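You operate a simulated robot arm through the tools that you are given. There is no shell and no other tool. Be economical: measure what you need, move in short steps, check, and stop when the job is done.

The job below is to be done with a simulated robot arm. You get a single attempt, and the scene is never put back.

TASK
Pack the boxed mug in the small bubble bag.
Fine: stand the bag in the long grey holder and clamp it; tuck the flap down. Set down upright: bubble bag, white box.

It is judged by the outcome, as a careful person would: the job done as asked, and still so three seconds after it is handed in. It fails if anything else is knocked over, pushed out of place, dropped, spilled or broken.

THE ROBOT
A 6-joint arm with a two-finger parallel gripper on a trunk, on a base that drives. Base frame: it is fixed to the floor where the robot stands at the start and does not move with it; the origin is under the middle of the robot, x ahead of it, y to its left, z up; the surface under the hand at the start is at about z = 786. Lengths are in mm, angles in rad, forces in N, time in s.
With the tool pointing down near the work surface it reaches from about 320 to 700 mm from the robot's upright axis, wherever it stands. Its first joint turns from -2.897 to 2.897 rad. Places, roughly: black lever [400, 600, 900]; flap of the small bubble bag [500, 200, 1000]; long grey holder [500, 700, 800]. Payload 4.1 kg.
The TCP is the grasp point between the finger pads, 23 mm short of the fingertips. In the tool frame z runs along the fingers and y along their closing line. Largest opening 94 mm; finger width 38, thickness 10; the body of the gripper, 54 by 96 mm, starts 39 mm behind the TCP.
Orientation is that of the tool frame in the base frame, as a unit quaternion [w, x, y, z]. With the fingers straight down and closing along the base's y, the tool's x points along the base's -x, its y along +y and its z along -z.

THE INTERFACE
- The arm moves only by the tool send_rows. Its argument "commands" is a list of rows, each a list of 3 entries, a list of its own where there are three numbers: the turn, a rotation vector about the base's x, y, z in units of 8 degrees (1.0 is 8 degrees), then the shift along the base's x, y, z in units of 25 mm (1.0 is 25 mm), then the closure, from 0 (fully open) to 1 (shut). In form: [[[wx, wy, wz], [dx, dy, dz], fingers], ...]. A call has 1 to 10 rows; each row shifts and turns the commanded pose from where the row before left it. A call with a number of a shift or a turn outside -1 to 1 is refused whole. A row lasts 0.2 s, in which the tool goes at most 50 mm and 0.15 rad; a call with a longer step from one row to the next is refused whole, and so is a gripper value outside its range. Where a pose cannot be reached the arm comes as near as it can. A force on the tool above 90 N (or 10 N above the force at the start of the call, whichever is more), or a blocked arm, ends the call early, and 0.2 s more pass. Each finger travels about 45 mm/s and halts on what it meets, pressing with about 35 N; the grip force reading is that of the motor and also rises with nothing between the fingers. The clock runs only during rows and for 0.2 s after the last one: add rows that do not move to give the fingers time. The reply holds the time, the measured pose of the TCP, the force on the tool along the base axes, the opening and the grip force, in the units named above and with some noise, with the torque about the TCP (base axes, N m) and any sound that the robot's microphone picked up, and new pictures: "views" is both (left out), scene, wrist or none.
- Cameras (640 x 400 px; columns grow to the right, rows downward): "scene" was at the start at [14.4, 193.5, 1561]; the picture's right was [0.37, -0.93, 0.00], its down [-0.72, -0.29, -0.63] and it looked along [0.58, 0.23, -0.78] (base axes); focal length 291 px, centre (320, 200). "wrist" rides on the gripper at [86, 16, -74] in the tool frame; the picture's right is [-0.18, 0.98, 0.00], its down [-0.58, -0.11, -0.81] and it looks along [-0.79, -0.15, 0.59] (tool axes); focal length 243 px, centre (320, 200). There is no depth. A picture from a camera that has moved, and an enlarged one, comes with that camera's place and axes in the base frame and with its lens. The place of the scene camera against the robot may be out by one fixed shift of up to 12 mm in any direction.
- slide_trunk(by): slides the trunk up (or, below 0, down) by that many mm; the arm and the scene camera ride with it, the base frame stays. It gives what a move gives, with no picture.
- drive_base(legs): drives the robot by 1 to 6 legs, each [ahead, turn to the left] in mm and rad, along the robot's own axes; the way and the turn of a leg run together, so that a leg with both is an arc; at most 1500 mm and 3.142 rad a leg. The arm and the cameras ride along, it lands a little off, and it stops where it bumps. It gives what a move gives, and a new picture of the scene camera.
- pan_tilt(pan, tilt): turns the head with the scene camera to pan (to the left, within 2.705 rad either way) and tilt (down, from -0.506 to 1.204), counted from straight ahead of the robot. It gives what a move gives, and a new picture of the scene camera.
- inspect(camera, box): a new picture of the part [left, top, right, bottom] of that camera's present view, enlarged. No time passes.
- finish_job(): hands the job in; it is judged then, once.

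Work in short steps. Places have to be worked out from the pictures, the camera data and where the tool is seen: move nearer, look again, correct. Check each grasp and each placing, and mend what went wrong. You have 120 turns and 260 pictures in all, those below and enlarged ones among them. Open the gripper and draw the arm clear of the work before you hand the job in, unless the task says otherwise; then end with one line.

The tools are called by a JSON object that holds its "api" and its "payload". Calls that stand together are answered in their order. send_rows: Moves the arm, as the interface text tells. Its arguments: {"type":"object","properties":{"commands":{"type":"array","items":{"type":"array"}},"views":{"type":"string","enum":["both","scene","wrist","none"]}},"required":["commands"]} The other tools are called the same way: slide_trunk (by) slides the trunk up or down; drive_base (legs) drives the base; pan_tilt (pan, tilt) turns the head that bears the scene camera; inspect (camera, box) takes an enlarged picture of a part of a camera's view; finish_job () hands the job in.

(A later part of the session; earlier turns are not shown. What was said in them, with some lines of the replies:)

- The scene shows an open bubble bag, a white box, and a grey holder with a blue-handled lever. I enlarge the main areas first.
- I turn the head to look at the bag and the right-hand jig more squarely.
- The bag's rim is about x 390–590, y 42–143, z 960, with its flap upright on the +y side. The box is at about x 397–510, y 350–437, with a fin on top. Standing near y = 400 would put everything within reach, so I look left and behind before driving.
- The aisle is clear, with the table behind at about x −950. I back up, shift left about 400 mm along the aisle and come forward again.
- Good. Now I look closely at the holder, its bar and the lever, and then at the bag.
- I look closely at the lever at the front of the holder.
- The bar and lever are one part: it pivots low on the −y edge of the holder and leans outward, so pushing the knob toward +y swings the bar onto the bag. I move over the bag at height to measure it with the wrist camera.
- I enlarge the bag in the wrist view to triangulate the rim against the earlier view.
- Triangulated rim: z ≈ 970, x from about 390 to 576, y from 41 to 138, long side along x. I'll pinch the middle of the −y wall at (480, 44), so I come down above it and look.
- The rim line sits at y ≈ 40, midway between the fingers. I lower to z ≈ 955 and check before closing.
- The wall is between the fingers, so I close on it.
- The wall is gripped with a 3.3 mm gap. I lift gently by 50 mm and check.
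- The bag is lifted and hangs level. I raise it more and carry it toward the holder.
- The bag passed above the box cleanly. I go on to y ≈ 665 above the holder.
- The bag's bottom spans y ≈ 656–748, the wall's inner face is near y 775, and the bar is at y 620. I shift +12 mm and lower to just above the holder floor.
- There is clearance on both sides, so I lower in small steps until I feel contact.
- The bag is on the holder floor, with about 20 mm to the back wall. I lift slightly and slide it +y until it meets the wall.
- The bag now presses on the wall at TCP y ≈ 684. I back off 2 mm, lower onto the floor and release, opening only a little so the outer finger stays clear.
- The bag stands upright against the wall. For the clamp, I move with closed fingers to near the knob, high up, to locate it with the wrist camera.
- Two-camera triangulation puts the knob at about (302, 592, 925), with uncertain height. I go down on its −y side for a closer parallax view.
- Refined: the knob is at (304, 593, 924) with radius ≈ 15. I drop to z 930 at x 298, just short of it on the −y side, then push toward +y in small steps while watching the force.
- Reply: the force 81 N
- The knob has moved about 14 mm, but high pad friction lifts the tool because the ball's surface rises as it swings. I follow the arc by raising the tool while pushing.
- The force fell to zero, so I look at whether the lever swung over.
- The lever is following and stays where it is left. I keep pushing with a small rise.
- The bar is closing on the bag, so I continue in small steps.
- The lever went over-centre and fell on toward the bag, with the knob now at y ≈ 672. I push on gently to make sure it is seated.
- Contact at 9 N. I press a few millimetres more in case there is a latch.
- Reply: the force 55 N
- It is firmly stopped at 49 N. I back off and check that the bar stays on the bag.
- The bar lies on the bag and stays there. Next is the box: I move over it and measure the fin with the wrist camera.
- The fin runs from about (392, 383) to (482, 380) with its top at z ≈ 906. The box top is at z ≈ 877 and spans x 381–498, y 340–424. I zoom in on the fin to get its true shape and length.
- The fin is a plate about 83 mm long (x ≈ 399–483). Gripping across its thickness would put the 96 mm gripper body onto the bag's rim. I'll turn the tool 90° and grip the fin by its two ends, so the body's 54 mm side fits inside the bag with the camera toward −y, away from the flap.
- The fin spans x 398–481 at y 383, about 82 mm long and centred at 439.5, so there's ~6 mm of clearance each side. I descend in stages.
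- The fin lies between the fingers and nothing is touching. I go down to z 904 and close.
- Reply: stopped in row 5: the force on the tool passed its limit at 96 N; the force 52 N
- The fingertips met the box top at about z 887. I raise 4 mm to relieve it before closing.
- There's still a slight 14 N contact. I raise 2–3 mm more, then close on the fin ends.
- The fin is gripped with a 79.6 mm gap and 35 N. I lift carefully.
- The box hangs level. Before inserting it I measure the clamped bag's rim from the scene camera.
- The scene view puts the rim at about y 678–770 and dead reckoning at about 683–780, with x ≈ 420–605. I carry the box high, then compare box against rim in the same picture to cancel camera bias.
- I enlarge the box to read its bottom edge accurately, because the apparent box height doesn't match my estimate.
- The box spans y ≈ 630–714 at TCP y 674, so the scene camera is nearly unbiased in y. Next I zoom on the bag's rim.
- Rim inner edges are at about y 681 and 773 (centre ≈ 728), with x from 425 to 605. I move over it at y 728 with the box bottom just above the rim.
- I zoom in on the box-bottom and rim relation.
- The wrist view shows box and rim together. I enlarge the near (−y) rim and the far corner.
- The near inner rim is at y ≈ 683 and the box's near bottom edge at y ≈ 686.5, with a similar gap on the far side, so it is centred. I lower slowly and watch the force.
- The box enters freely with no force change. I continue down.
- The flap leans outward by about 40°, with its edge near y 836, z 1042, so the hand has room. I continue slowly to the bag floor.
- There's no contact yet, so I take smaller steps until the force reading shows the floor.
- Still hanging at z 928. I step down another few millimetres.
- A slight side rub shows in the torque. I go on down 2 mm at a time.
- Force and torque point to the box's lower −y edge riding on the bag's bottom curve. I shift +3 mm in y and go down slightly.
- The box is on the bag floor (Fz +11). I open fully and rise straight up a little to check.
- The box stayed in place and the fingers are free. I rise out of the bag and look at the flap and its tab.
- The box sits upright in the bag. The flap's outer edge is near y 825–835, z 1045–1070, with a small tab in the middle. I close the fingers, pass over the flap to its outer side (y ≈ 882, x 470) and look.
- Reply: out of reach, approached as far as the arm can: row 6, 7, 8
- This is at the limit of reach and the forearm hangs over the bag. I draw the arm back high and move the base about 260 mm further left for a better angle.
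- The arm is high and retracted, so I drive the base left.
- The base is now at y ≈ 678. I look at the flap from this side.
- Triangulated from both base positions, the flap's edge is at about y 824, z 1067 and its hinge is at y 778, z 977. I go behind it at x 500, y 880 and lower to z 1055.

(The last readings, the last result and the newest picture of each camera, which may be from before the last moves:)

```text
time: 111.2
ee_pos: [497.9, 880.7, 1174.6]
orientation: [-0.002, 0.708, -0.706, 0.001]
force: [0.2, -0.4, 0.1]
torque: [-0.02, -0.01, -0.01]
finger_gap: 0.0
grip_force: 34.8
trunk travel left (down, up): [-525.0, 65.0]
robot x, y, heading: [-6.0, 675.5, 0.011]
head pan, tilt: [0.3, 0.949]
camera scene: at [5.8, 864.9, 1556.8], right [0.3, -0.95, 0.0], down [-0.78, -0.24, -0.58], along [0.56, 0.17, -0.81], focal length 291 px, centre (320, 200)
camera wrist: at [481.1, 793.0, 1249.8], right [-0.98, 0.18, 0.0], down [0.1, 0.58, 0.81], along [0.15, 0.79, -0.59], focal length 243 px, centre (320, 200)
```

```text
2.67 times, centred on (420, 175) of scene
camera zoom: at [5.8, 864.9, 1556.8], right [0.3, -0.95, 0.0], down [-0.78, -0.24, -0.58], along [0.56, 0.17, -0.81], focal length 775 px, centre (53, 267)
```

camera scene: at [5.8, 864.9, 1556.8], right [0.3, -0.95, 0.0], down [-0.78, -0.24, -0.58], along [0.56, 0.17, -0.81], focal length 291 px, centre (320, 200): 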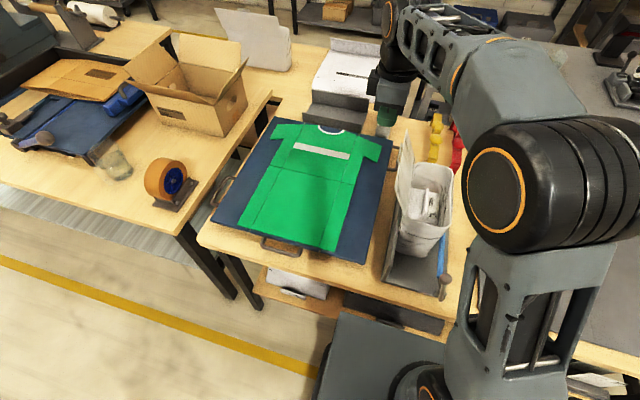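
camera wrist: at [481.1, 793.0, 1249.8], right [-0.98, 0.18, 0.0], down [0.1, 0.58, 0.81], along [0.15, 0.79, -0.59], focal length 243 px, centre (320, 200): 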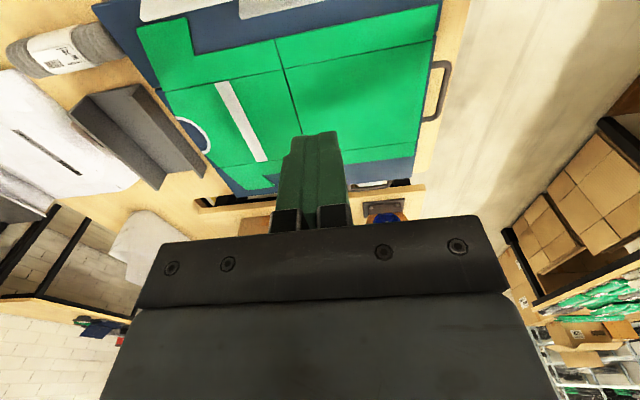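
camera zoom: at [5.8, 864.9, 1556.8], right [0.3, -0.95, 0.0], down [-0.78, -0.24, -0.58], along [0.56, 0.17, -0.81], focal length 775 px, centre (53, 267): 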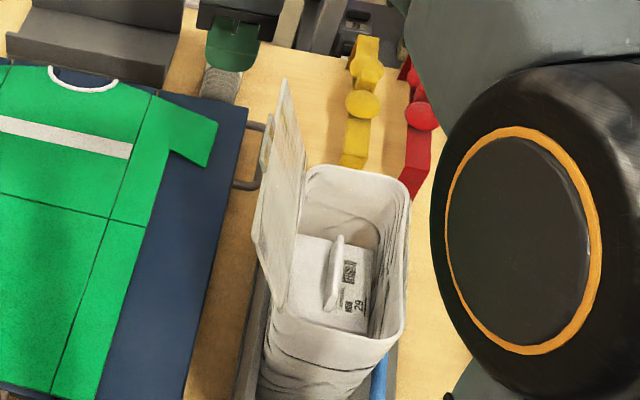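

The fingers are behind the flap and clear of it. I lower to z ≈ 1055 and then approach in y.

{"api": "send_rows", "payload": {"commands": [[[0, 0, 0], [0, 0, -0.9], 1], [[0, 0, 0], [0, 0, -0.9], 1], [[0, 0, 0], [0, 0, -1], 1], [[0, 0, 0], [0, 0, -1], 1], [[0, 0, 0], [0, 0, -1], 1], [[0, 0, 0], [0, 0, 0], 1]], "views": "scene"}}

{"api": "inspect", "payload": {"camera": "scene", "box": [360, 100, 480, 250]}}

```text
time: 112.6
ee_pos: [499.7, 879.3, 1053.2]
orientation: [-0.002, 0.709, -0.705, 0.001]
force: [1.1, 0.2, 0.5]
torque: [-0.01, -0.02, -0.01]
finger_gap: 0.0
grip_force: 34.6
trunk travel left (down, up): [-525.0, 65.0]
robot x, y, heading: [-8.2, 679.5, -0.001]
head pan, tilt: [0.3, 0.949]
camera scene: at [5.9, 864.9, 1556.8], right [0.3, -0.95, 0.0], down [-0.78, -0.24, -0.58], along [0.56, 0.17, -0.81], focal length 291 px, centre (320, 200)
```

scene: 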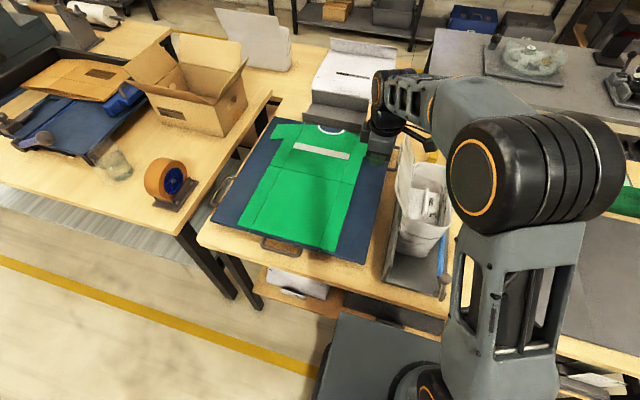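

```text
2.67 times, centred on (420, 175) of scene
camera zoom: at [5.9, 864.9, 1556.8], right [0.3, -0.95, 0.0], down [-0.78, -0.24, -0.58], along [0.56, 0.17, -0.81], focal length 775 px, centre (53, 267)
```

zoom: 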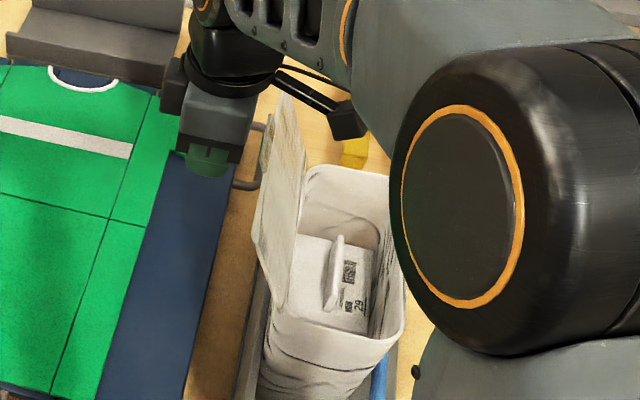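

I push in −y, in small steps after first contact.

{"api": "send_rows", "payload": {"commands": [[[0, 0, 0], [0, -0.6, 0], 1], [[0, 0, 0], [0, -0.6, 0], 1], [[0, 0, 0], [0, -0.5, 0], 1], [[0, 0, 0], [0, -0.5, 0], 1], [[0, 0, 0], [0, 0, 0], 1]], "views": "none"}}

{"api": "inspect", "payload": {"camera": "scene", "box": [360, 100, 480, 250]}}

```text
time: 113.8
ee_pos: [497.7, 823.6, 1054.2]
orientation: [-0.002, 0.709, -0.706, 0.001]
force: [-0.2, 0.0, 0.2]
torque: [0.03, -0.02, 0.05]
finger_gap: 0.1
grip_force: 34.8
trunk travel left (down, up): [-525.0, 65.0]
robot x, y, heading: [-5.4, 678.5, 0.009]
head pan, tilt: [0.3, 0.949]
```

```text
2.67 times, centred on (420, 175) of scene
camera zoom: at [5.8, 864.8, 1556.8], right [0.3, -0.95, 0.0], down [-0.78, -0.24, -0.58], along [0.56, 0.17, -0.81], focal length 775 px, centre (53, 267)
```

zoom: 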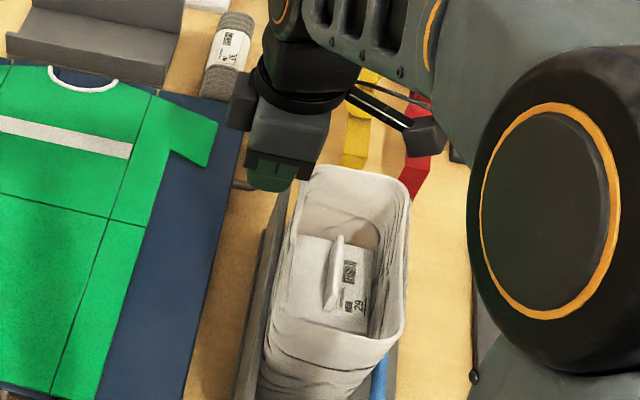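

The flap is no longer visible where it was, so I look at full pictures before doing anything more.

{"api": "send_rows", "payload": {"commands": [[[0, 0, 0], [0, 0, 0], 1]], "views": "both"}}

{"api": "inspect", "payload": {"camera": "scene", "box": [390, 150, 470, 260]}}

```text
time: 114.2
ee_pos: [497.4, 825.3, 1054.9]
orientation: [-0.001, 0.708, -0.706, 0.002]
force: [0.5, 0.1, 0.1]
torque: [-0.01, 0.03, 0.01]
finger_gap: 0.0
grip_force: 34.7
trunk travel left (down, up): [-525.0, 65.0]
robot x, y, heading: [-8.1, 679.1, 0.01]
head pan, tilt: [0.3, 0.949]
camera scene: at [5.8, 864.8, 1556.8], right [0.3, -0.95, 0.0], down [-0.78, -0.24, -0.58], along [0.56, 0.17, -0.81], focal length 291 px, centre (320, 200)
camera wrist: at [482.1, 736.9, 1129.2], right [-0.98, 0.18, 0.0], down [0.1, 0.58, 0.81], along [0.15, 0.79, -0.59], focal length 243 px, centre (320, 200)
```

scene: 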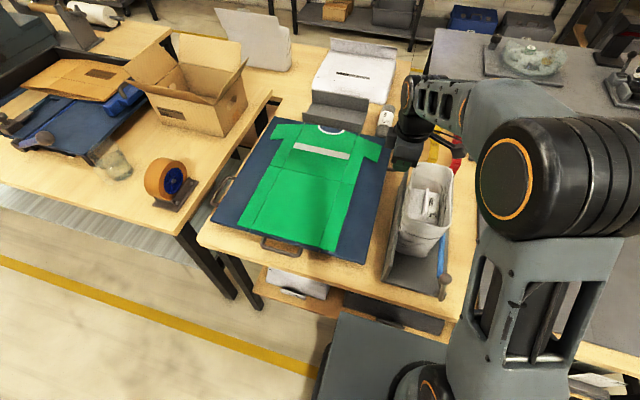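
wrist: 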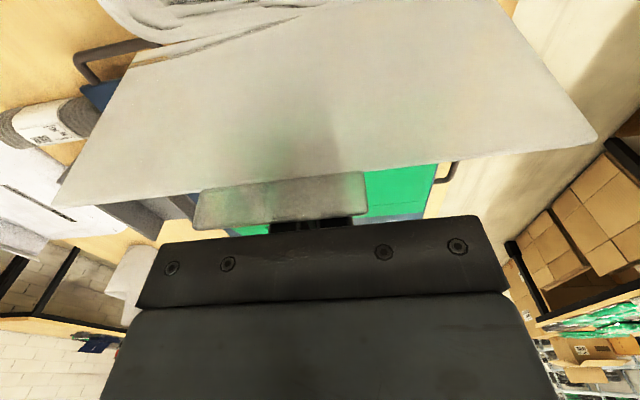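

```text
3.64 times, centred on (430, 205) of scene
camera zoom: at [5.8, 864.8, 1556.8], right [0.3, -0.95, 0.0], down [-0.78, -0.24, -0.58], along [0.56, 0.17, -0.81], focal length 1057 px, centre (-80, 182)
```

zoom: 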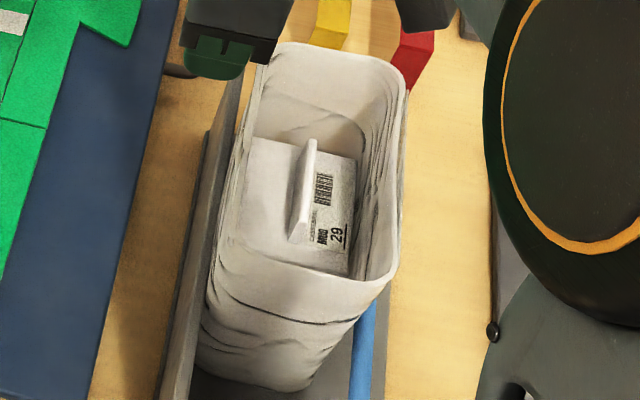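

The wrist view shows the flap in front of the fingers, nearly edge-on to the scene camera, so it is swinging up as wanted. I go on past vertical.

{"api": "send_rows", "payload": {"commands": [[[0, 0, 0], [0, -0.35, 0], 1], [[0, 0, 0], [0, -0.35, 0], 1], [[0, 0, 0], [0, -0.35, 0], 1], [[0, 0, 0], [0, -0.35, -0.02], 1], [[0, 0, 0], [0, -0.3, -0.05], 1], [[0, 0, 0], [0, -0.3, -0.08], 1], [[0, 0, 0], [0, -0.3, -0.1], 1], [[0, 0, 0], [0, 0, 0], 1]], "views": "both"}}

{"api": "inspect", "payload": {"camera": "scene", "box": [380, 110, 480, 250]}}

```text
time: 116.0
ee_pos: [497.8, 766.9, 1047.8]
orientation: [-0.001, 0.709, -0.705, 0.0]
force: [0.8, 0.1, 0.1]
torque: [-0.04, 0.01, -0.04]
finger_gap: 0.0
grip_force: 35.2
trunk travel left (down, up): [-525.0, 65.0]
robot x, y, heading: [-9.1, 675.8, 0.003]
head pan, tilt: [0.3, 0.949]
camera scene: at [5.8, 864.8, 1556.8], right [0.3, -0.95, 0.0], down [-0.78, -0.24, -0.58], along [0.56, 0.17, -0.81], focal length 291 px, centre (320, 200)
camera wrist: at [481.0, 679.5, 1123.6], right [-0.98, 0.18, 0.0], down [0.1, 0.58, 0.81], along [0.15, 0.79, -0.59], focal length 243 px, centre (320, 200)
```

scene: 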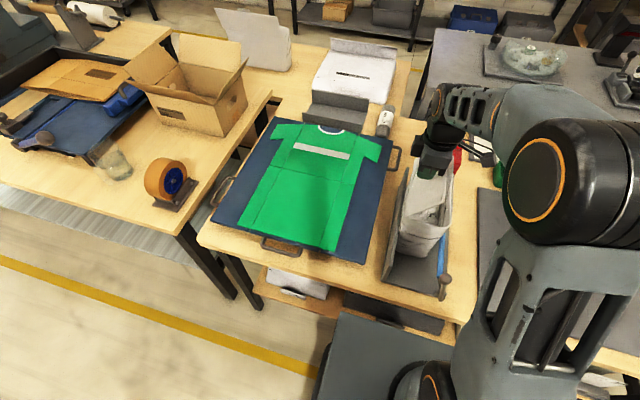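
wrist: 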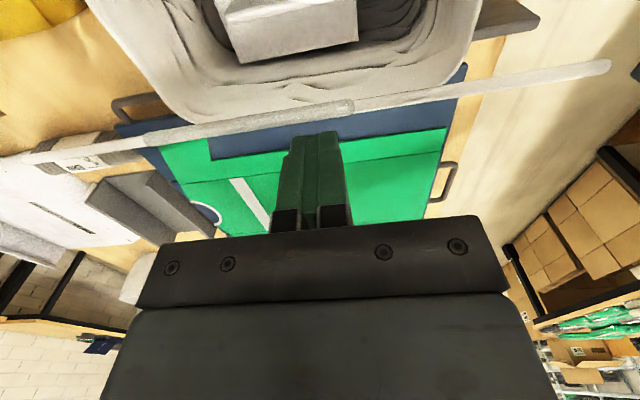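

```text
2.86 times, centred on (430, 180) of scene
camera zoom: at [5.8, 864.8, 1556.8], right [0.3, -0.95, 0.0], down [-0.78, -0.24, -0.58], along [0.56, 0.17, -0.81], focal length 831 px, centre (6, 257)
```

zoom: 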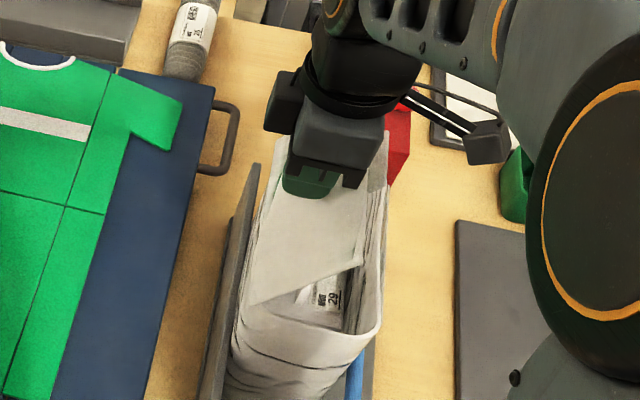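

The flap follows nicely and rests against the fingertips. I continue along the arc, over and down.

{"api": "send_rows", "payload": {"commands": [[[0, 0, 0], [0, -0.28, -0.25], 1], [[0, 0, 0], [0, -0.25, -0.27], 1], [[0, 0, 0], [0, -0.2, -0.3], 1], [[0, 0, 0], [0, -0.15, -0.3], 1], [[0, 0, 0], [0, -0.1, -0.3], 1], [[0, 0, 0], [0, 0, 0], 1]], "views": "both"}}

{"api": "inspect", "payload": {"camera": "scene", "box": [380, 110, 480, 250]}}

```text
time: 117.4
ee_pos: [496.5, 741.7, 1011.9]
orientation: [-0.002, 0.708, -0.706, 0.002]
force: [1.2, -0.3, 0.9]
torque: [0.0, -0.01, -0.03]
finger_gap: 0.0
grip_force: 34.8
trunk travel left (down, up): [-525.0, 65.0]
robot x, y, heading: [-6.6, 677.3, 0.01]
head pan, tilt: [0.3, 0.949]
camera scene: at [5.9, 864.8, 1556.8], right [0.3, -0.95, 0.0], down [-0.78, -0.24, -0.58], along [0.56, 0.17, -0.81], focal length 291 px, centre (320, 200)
camera wrist: at [481.5, 654.4, 1088.1], right [-0.98, 0.18, 0.0], down [0.1, 0.58, 0.81], along [0.15, 0.79, -0.59], focal length 243 px, centre (320, 200)
```

scene: 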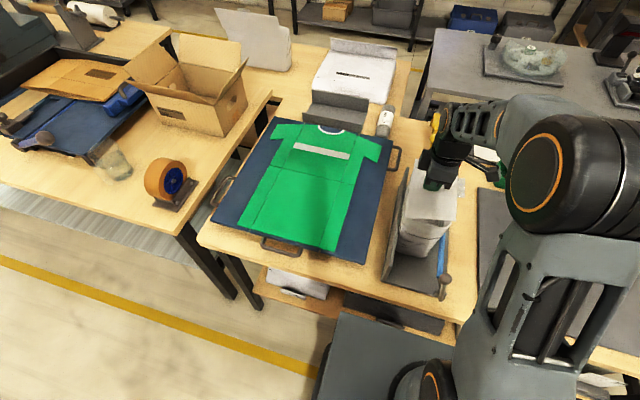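
wrist: 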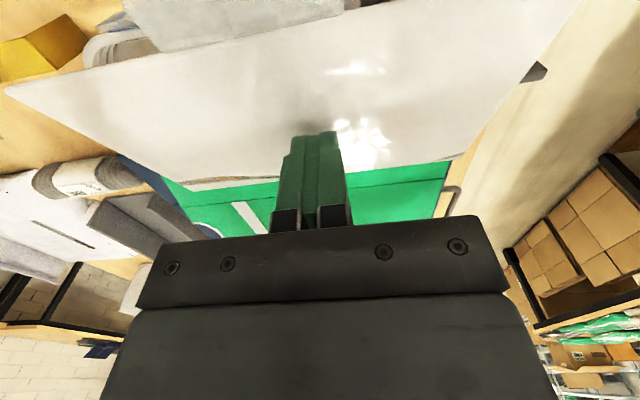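

```text
2.86 times, centred on (430, 180) of scene
camera zoom: at [5.9, 864.8, 1556.8], right [0.3, -0.95, 0.0], down [-0.78, -0.24, -0.58], along [0.56, 0.17, -0.81], focal length 831 px, centre (6, 257)
```

zoom: 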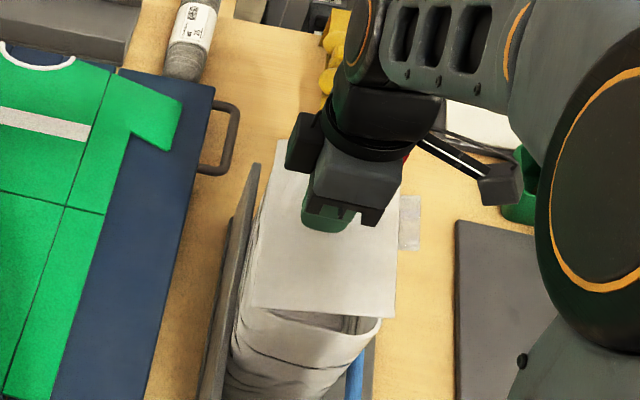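

The flap is nearly closed, with the tab reaching past the near rim. I move toward the free edge and press down gently until there is contact force.

{"api": "send_rows", "payload": {"commands": [[[0, 0, 0], [0, -0.4, 0], 1], [[0, 0, 0], [0, -0.4, 0], 1], [[0, 0, 0], [0, -0.2, -0.2], 1], [[0, 0, 0], [0, 0, -0.2], 1], [[0, 0, 0], [0, 0, 0], 1]], "views": "none"}}

{"api": "send_rows", "payload": {"commands": [[[0, 0, 0], [0, 0, -0.15], 1], [[0, 0, 0], [0, 0, -0.1], 1], [[0, 0, 0], [0, 0, 0], 1]], "views": "both"}}

{"api": "inspect", "payload": {"camera": "scene", "box": [380, 110, 480, 250]}}

```text
time: 118.6
ee_pos: [499.2, 716.0, 1002.7]
orientation: [-0.001, 0.708, -0.706, 0.001]
force: [-0.8, 0.0, -0.9]
torque: [0.02, -0.02, -0.01]
finger_gap: 0.1
grip_force: 35.1
trunk travel left (down, up): [-525.0, 65.0]
robot x, y, heading: [-8.0, 677.6, 0.007]
head pan, tilt: [0.3, 0.949]
```

```text
time: 119.4
ee_pos: [498.2, 717.8, 995.3]
orientation: [-0.002, 0.709, -0.705, 0.001]
force: [-0.4, -0.8, 0.4]
torque: [-0.05, 0.0, -0.04]
finger_gap: 0.0
grip_force: 35.1
trunk travel left (down, up): [-525.0, 65.0]
robot x, y, heading: [-8.6, 677.9, 0.004]
head pan, tilt: [0.3, 0.949]
camera scene: at [5.8, 864.8, 1556.8], right [0.3, -0.95, 0.0], down [-0.78, -0.24, -0.58], along [0.56, 0.17, -0.81], focal length 291 px, centre (320, 200)
camera wrist: at [482.1, 630.6, 1071.7], right [-0.98, 0.18, 0.0], down [0.1, 0.58, 0.81], along [0.15, 0.79, -0.59], focal length 243 px, centre (320, 200)
```

scene: 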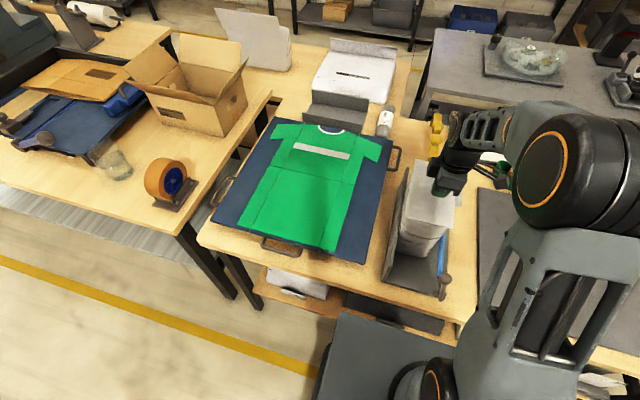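
wrist: 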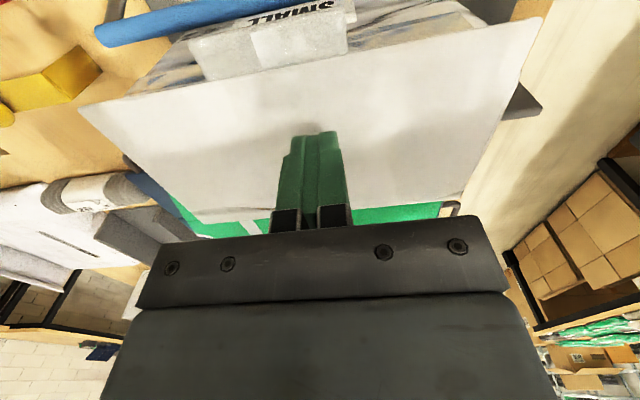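

```text
2.86 times, centred on (430, 180) of scene
camera zoom: at [5.8, 864.8, 1556.8], right [0.3, -0.95, 0.0], down [-0.78, -0.24, -0.58], along [0.56, 0.17, -0.81], focal length 831 px, centre (6, 257)
```

zoom: 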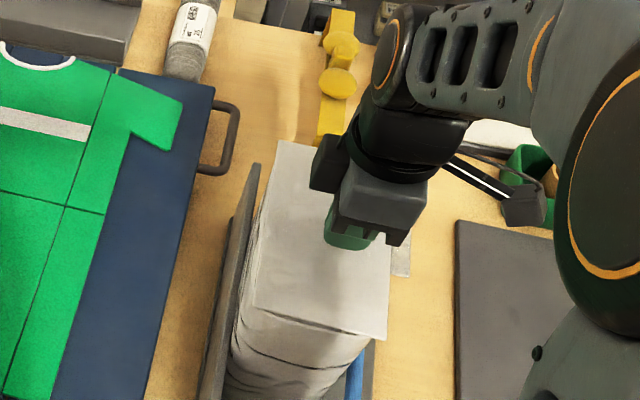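

There's no resistance yet, so I press further in small steps.

{"api": "send_rows", "payload": {"commands": [[[0, 0, 0], [0, 0, -0.12], 1], [[0, 0, 0], [0, 0, -0.12], 1], [[0, 0, 0], [0, 0, 0], 1]], "views": "none"}}

{"api": "send_rows", "payload": {"commands": [[[0, 0, 0], [0, 0, -0.1], 1], [[0, 0, 0], [0, 0, 0], 1]], "views": "wrist"}}

{"api": "inspect", "payload": {"camera": "scene", "box": [400, 140, 470, 250]}}

```text
time: 120.2
ee_pos: [498.7, 718.1, 992.4]
orientation: [-0.003, 0.709, -0.705, 0.003]
force: [1.9, -0.8, 20.5]
torque: [0.36, -0.02, -0.01]
finger_gap: 0.0
grip_force: 35.0
trunk travel left (down, up): [-525.0, 65.0]
robot x, y, heading: [-9.5, 679.6, 0.008]
head pan, tilt: [0.3, 0.949]
```

```text
time: 120.8
ee_pos: [497.6, 717.4, 990.6]
orientation: [-0.004, 0.709, -0.706, 0.004]
force: [3.5, -1.2, 41.1]
torque: [0.78, -0.06, -0.05]
finger_gap: 0.0
grip_force: 34.8
trunk travel left (down, up): [-525.0, 65.0]
robot x, y, heading: [-7.9, 678.1, 0.007]
head pan, tilt: [0.3, 0.949]
camera wrist: at [481.2, 630.4, 1066.5], right [-0.98, 0.18, -0.01], down [0.1, 0.58, 0.81], along [0.15, 0.79, -0.59], focal length 243 px, centre (320, 200)
```

wrist: 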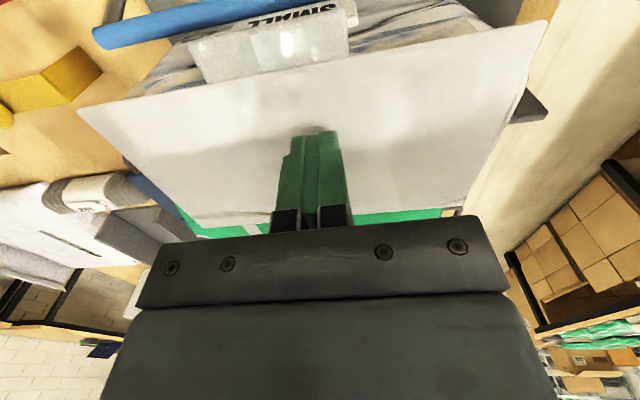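

```text
3.64 times, centred on (435, 195) of scene
camera zoom: at [3.1, 864.3, 1557.3], right [0.3, -0.95, 0.0], down [-0.77, -0.24, -0.58], along [0.56, 0.18, -0.81], focal length 1057 px, centre (-98, 218)
```

zoom: 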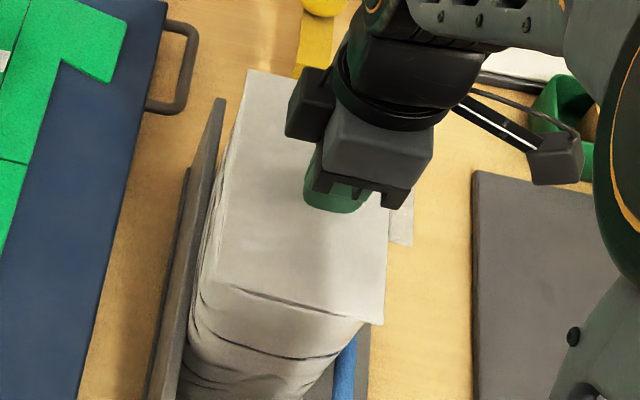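

The flap is firmly on the rim at 41 N. I lift off and check whether it stays down.

{"api": "send_rows", "payload": {"commands": [[[0, 0, 0], [0, 0, 0.3], 1], [[0, 0, 0], [0, 0, 0.6], 1], [[0, 0, 0], [0, 0, 1], 1], [[0, 0, 0], [0, -0.5, 1], 1], [[0, 0, 0], [0, -1, 1], 1], [[0, 0, 0], [0, -1, 1], 1], [[0, 0, 0], [0, -1, 0.5], 1], [[0, 0, 0], [0, -1, 0], 1], [[0, 0, 0], [0, -0.5, 0], 1], [[0, 0, 0], [0, 0, 0], 1]], "views": "both"}}

{"api": "inspect", "payload": {"camera": "scene", "box": [390, 140, 470, 250]}}

{"api": "inspect", "payload": {"camera": "wrist", "box": [190, 0, 450, 140]}}

```text
time: 123.0
ee_pos: [497.2, 591.9, 1122.4]
orientation: [-0.002, 0.709, -0.705, 0.001]
force: [-0.4, 0.4, -1.4]
torque: [0.01, 0.0, -0.05]
finger_gap: 0.0
grip_force: 35.2
trunk travel left (down, up): [-525.0, 65.0]
robot x, y, heading: [-7.6, 675.2, 0.003]
head pan, tilt: [0.3, 0.949]
camera scene: at [5.8, 864.8, 1556.8], right [0.3, -0.95, 0.0], down [-0.78, -0.24, -0.58], along [0.56, 0.17, -0.81], focal length 291 px, centre (320, 200)
camera wrist: at [482.3, 504.8, 1198.6], right [-0.98, 0.18, 0.0], down [0.1, 0.58, 0.81], along [0.15, 0.79, -0.59], focal length 243 px, centre (320, 200)
```

scene: 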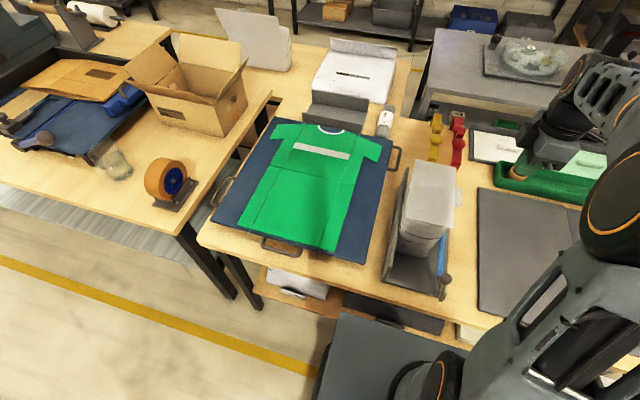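
wrist: 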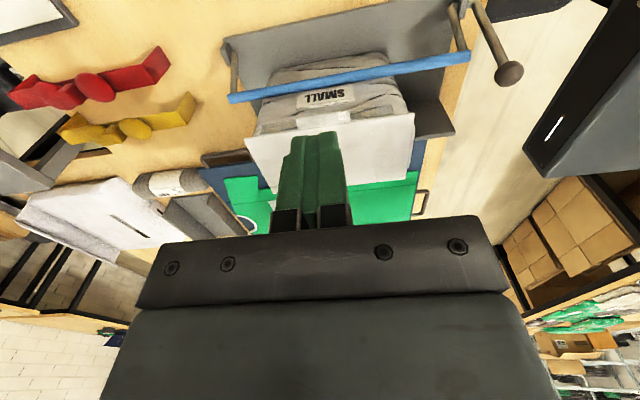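

```text
3.64 times, centred on (430, 195) of scene
camera zoom: at [5.8, 864.8, 1556.8], right [0.3, -0.95, 0.0], down [-0.78, -0.24, -0.58], along [0.56, 0.17, -0.81], focal length 1057 px, centre (-80, 218)
```

zoom: 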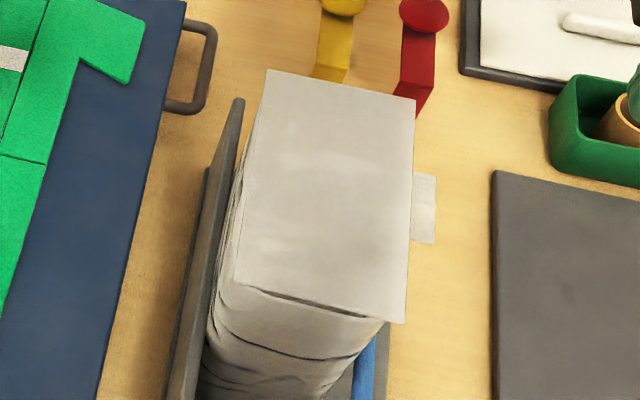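

```text
2.46 times, centred on (320, 70) of wrist
camera zoom: at [482.3, 504.8, 1198.6], right [-0.98, 0.18, 0.0], down [0.1, 0.58, 0.81], along [0.15, 0.79, -0.59], focal length 597 px, centre (320, 520)
```

zoom: 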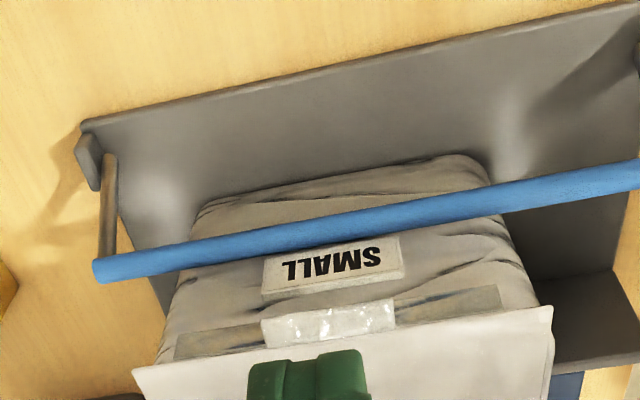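

The flap stays down with the tab over the near edge. To be sure it's fully seated, I tilt the wrist camera for a flatter side view of the rim.

{"api": "send_rows", "payload": {"commands": [[[1, 0, 0], [0, -0.8, 0], 1], [[1, 0, 0], [0, -0.8, 0], 1], [[1, 0, 0], [0, -0.8, 0], 1], [[1, 0, 0], [0, -0.8, 0], 1], [[1, 0, 0], [0, -0.8, 0], 1], [[0, 0, 0], [0, 0, -0.5], 1], [[0, 0, 0], [0, 0, 0], 1]], "views": "wrist"}}

{"api": "inspect", "payload": {"camera": "wrist", "box": [210, 20, 450, 170]}}

```text
time: 124.6
ee_pos: [497.7, 492.9, 1110.5]
orientation: [-0.244, 0.666, -0.663, -0.239]
force: [-0.5, 0.7, -0.6]
torque: [-0.02, -0.02, 0.0]
finger_gap: 0.2
grip_force: 35.0
trunk travel left (down, up): [-525.0, 65.0]
robot x, y, heading: [-7.9, 678.4, 0.005]
head pan, tilt: [0.3, 0.949]
camera wrist: at [481.7, 377.0, 1113.7], right [-0.98, 0.14, 0.11], down [0.1, -0.07, 0.99], along [0.15, 0.99, 0.06], focal length 243 px, centre (320, 200)
```

wrist: 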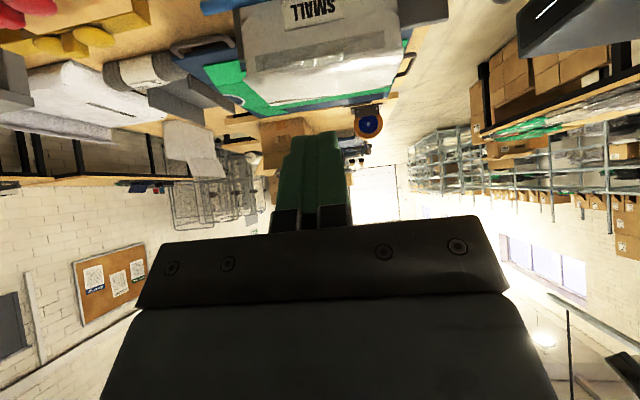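

```text
2.67 times, centred on (330, 95) of wrist
camera zoom: at [481.7, 377.0, 1113.7], right [-0.98, 0.14, 0.11], down [0.1, -0.07, 0.99], along [0.15, 0.99, 0.06], focal length 647 px, centre (293, 480)
```

zoom: 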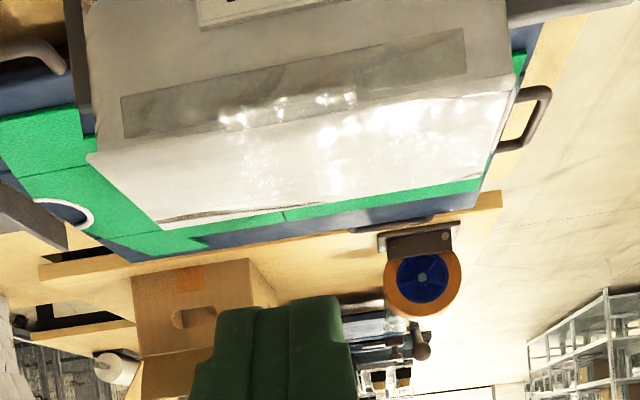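

The strip and tab are visible but still seen from above. I lower the hand about 100 mm here, where the space is clear, for a near-level look at the flap edge.

{"api": "send_rows", "payload": {"commands": [[[0, 0, 0], [0, 0, -1], 1], [[0, 0, 0], [0, 0, -1], 1], [[0, 0, 0], [0, 0, -1], 1], [[0, 0, 0], [0, 0, -1], 1], [[0, 0, 0], [0, 0, 0], 1]], "views": "wrist"}}

{"api": "inspect", "payload": {"camera": "wrist", "box": [210, 50, 450, 220]}}

```text
time: 125.8
ee_pos: [497.8, 493.2, 1008.4]
orientation: [-0.244, 0.666, -0.663, -0.24]
force: [0.5, 0.4, 0.6]
torque: [-0.02, 0.01, 0.04]
finger_gap: 0.0
grip_force: 34.9
trunk travel left (down, up): [-525.0, 65.0]
robot x, y, heading: [-5.1, 678.2, 0.008]
head pan, tilt: [0.3, 0.949]
camera wrist: at [482.0, 378.6, 1011.6], right [-0.98, 0.14, 0.11], down [0.1, -0.07, 0.99], along [0.15, 0.99, 0.06], focal length 243 px, centre (320, 200)
```

wrist: 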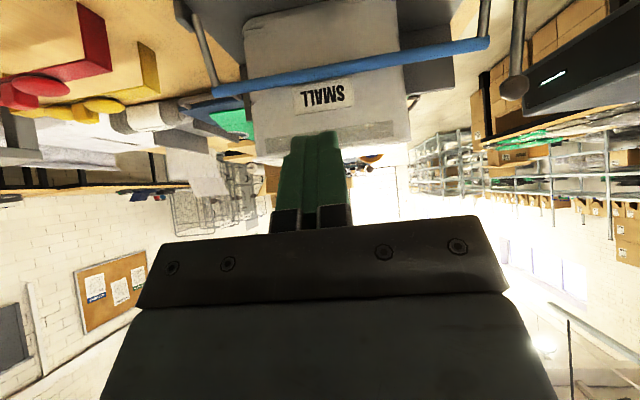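

```text
2.35 times, centred on (330, 135) of wrist
camera zoom: at [482.0, 378.6, 1011.6], right [-0.98, 0.14, 0.11], down [0.1, -0.07, 0.99], along [0.15, 0.99, 0.06], focal length 571 px, centre (296, 353)
```

zoom: 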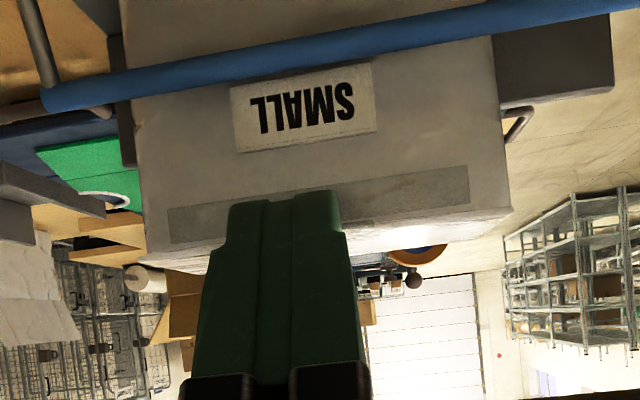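

The flap edge lies flush along the rim, but the fingers hide the tab. I shift sideways to see it.

{"api": "send_rows", "payload": {"commands": [[[0, 0, 0], [-1, 0, 0], 1], [[0, 0, 0], [-1, 0, 0], 1], [[0, 0, 0], [-1, 0, 0], 1], [[0, 0, 0], [0, 0, 0], 1]], "views": "none"}}

{"api": "inspect", "payload": {"camera": "wrist", "box": [140, 50, 340, 200]}}

```text
time: 126.8
ee_pos: [423.1, 493.7, 1009.4]
orientation: [-0.243, 0.666, -0.663, -0.241]
force: [1.0, 1.7, -0.1]
torque: [-0.02, 0.02, -0.01]
finger_gap: 0.2
grip_force: 34.2
trunk travel left (down, up): [-525.0, 65.0]
robot x, y, heading: [-5.3, 681.8, 0.004]
head pan, tilt: [0.3, 0.949]
```

```text
2.67 times, centred on (240, 125) of wrist
camera zoom: at [406.4, 379.1, 1011.6], right [-0.98, 0.14, 0.11], down [0.1, -0.07, 0.99], along [0.15, 0.99, 0.06], focal length 647 px, centre (533, 400)
```

zoom: 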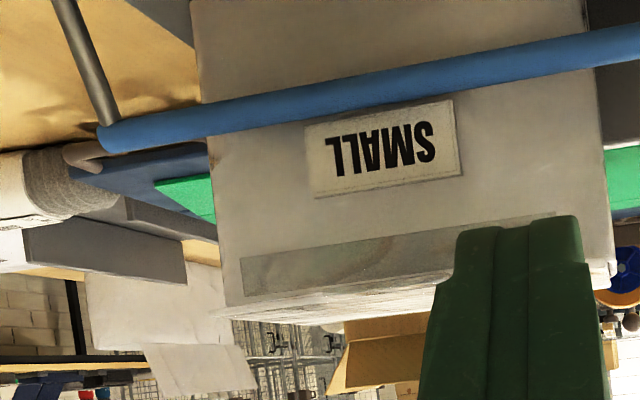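

The flap is flush and the tab lies flat over the edge. I raise the arm clear, open the gripper and take a last look.

{"api": "send_rows", "payload": {"commands": [[[0, 0, 0], [0, -0.5, 1], 0.7], [[0, 0, 0], [0, -0.5, 1], 0.4], [[-1, 0, 0], [0, -0.5, 1], 0], [[-1, 0, 0], [-0.5, -0.5, 1], 0], [[-1, 0, 0], [-0.5, -0.5, 1], 0], [[-1, 0, 0], [-0.5, -0.5, 1], 0], [[-1, 0, 0], [-0.5, -0.5, 1], 0], [[0, 0, 0], [0, 0, 0], 0], [[0, 0, 0], [0, 0, 0], 0]], "views": "scene"}}

{"api": "inspect", "payload": {"camera": "scene", "box": [380, 130, 480, 310]}}

```text
time: 128.8
ee_pos: [372.7, 407.1, 1185.5]
orientation: [-0.001, 0.709, -0.706, 0.002]
force: [0.7, 0.0, -0.2]
torque: [-0.01, 0.0, 0.02]
finger_gap: 94.1
grip_force: 0.1
trunk travel left (down, up): [-525.0, 65.0]
robot x, y, heading: [-8.0, 679.4, 0.009]
head pan, tilt: [0.3, 0.949]
camera scene: at [5.9, 864.6, 1556.8], right [0.3, -0.95, 0.0], down [-0.78, -0.24, -0.58], along [0.56, 0.18, -0.81], focal length 291 px, centre (320, 200)
```

scene: 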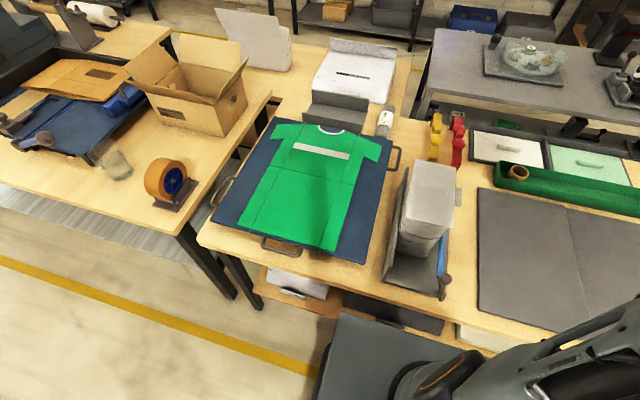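

```text
2.22 times, centred on (430, 220) of scene
camera zoom: at [5.9, 864.6, 1556.8], right [0.3, -0.95, 0.0], down [-0.78, -0.24, -0.58], along [0.56, 0.18, -0.81], focal length 646 px, centre (76, 156)
```

zoom: 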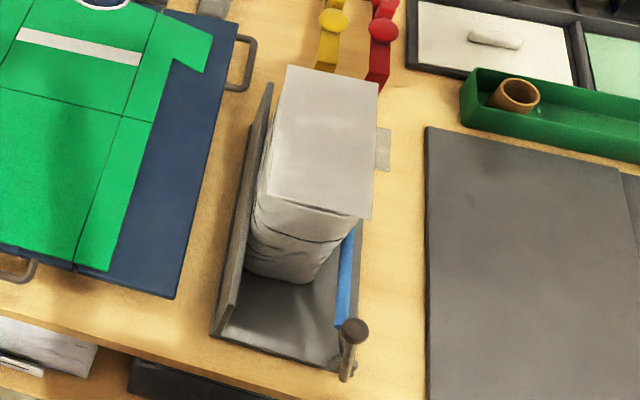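

The bag stands upright in the holder with the clamp bar against it. The box is inside, the flap is down, and nothing else has moved, so I hand in.

{"api": "finish_job", "payload": {}}

```text
The job is handed in.
```

The boxed mug is upright inside the small bubble bag, the bag is standing and clamped in the long grey holder, and the flap is closed flat on the rim with its tab resting over the front edge.
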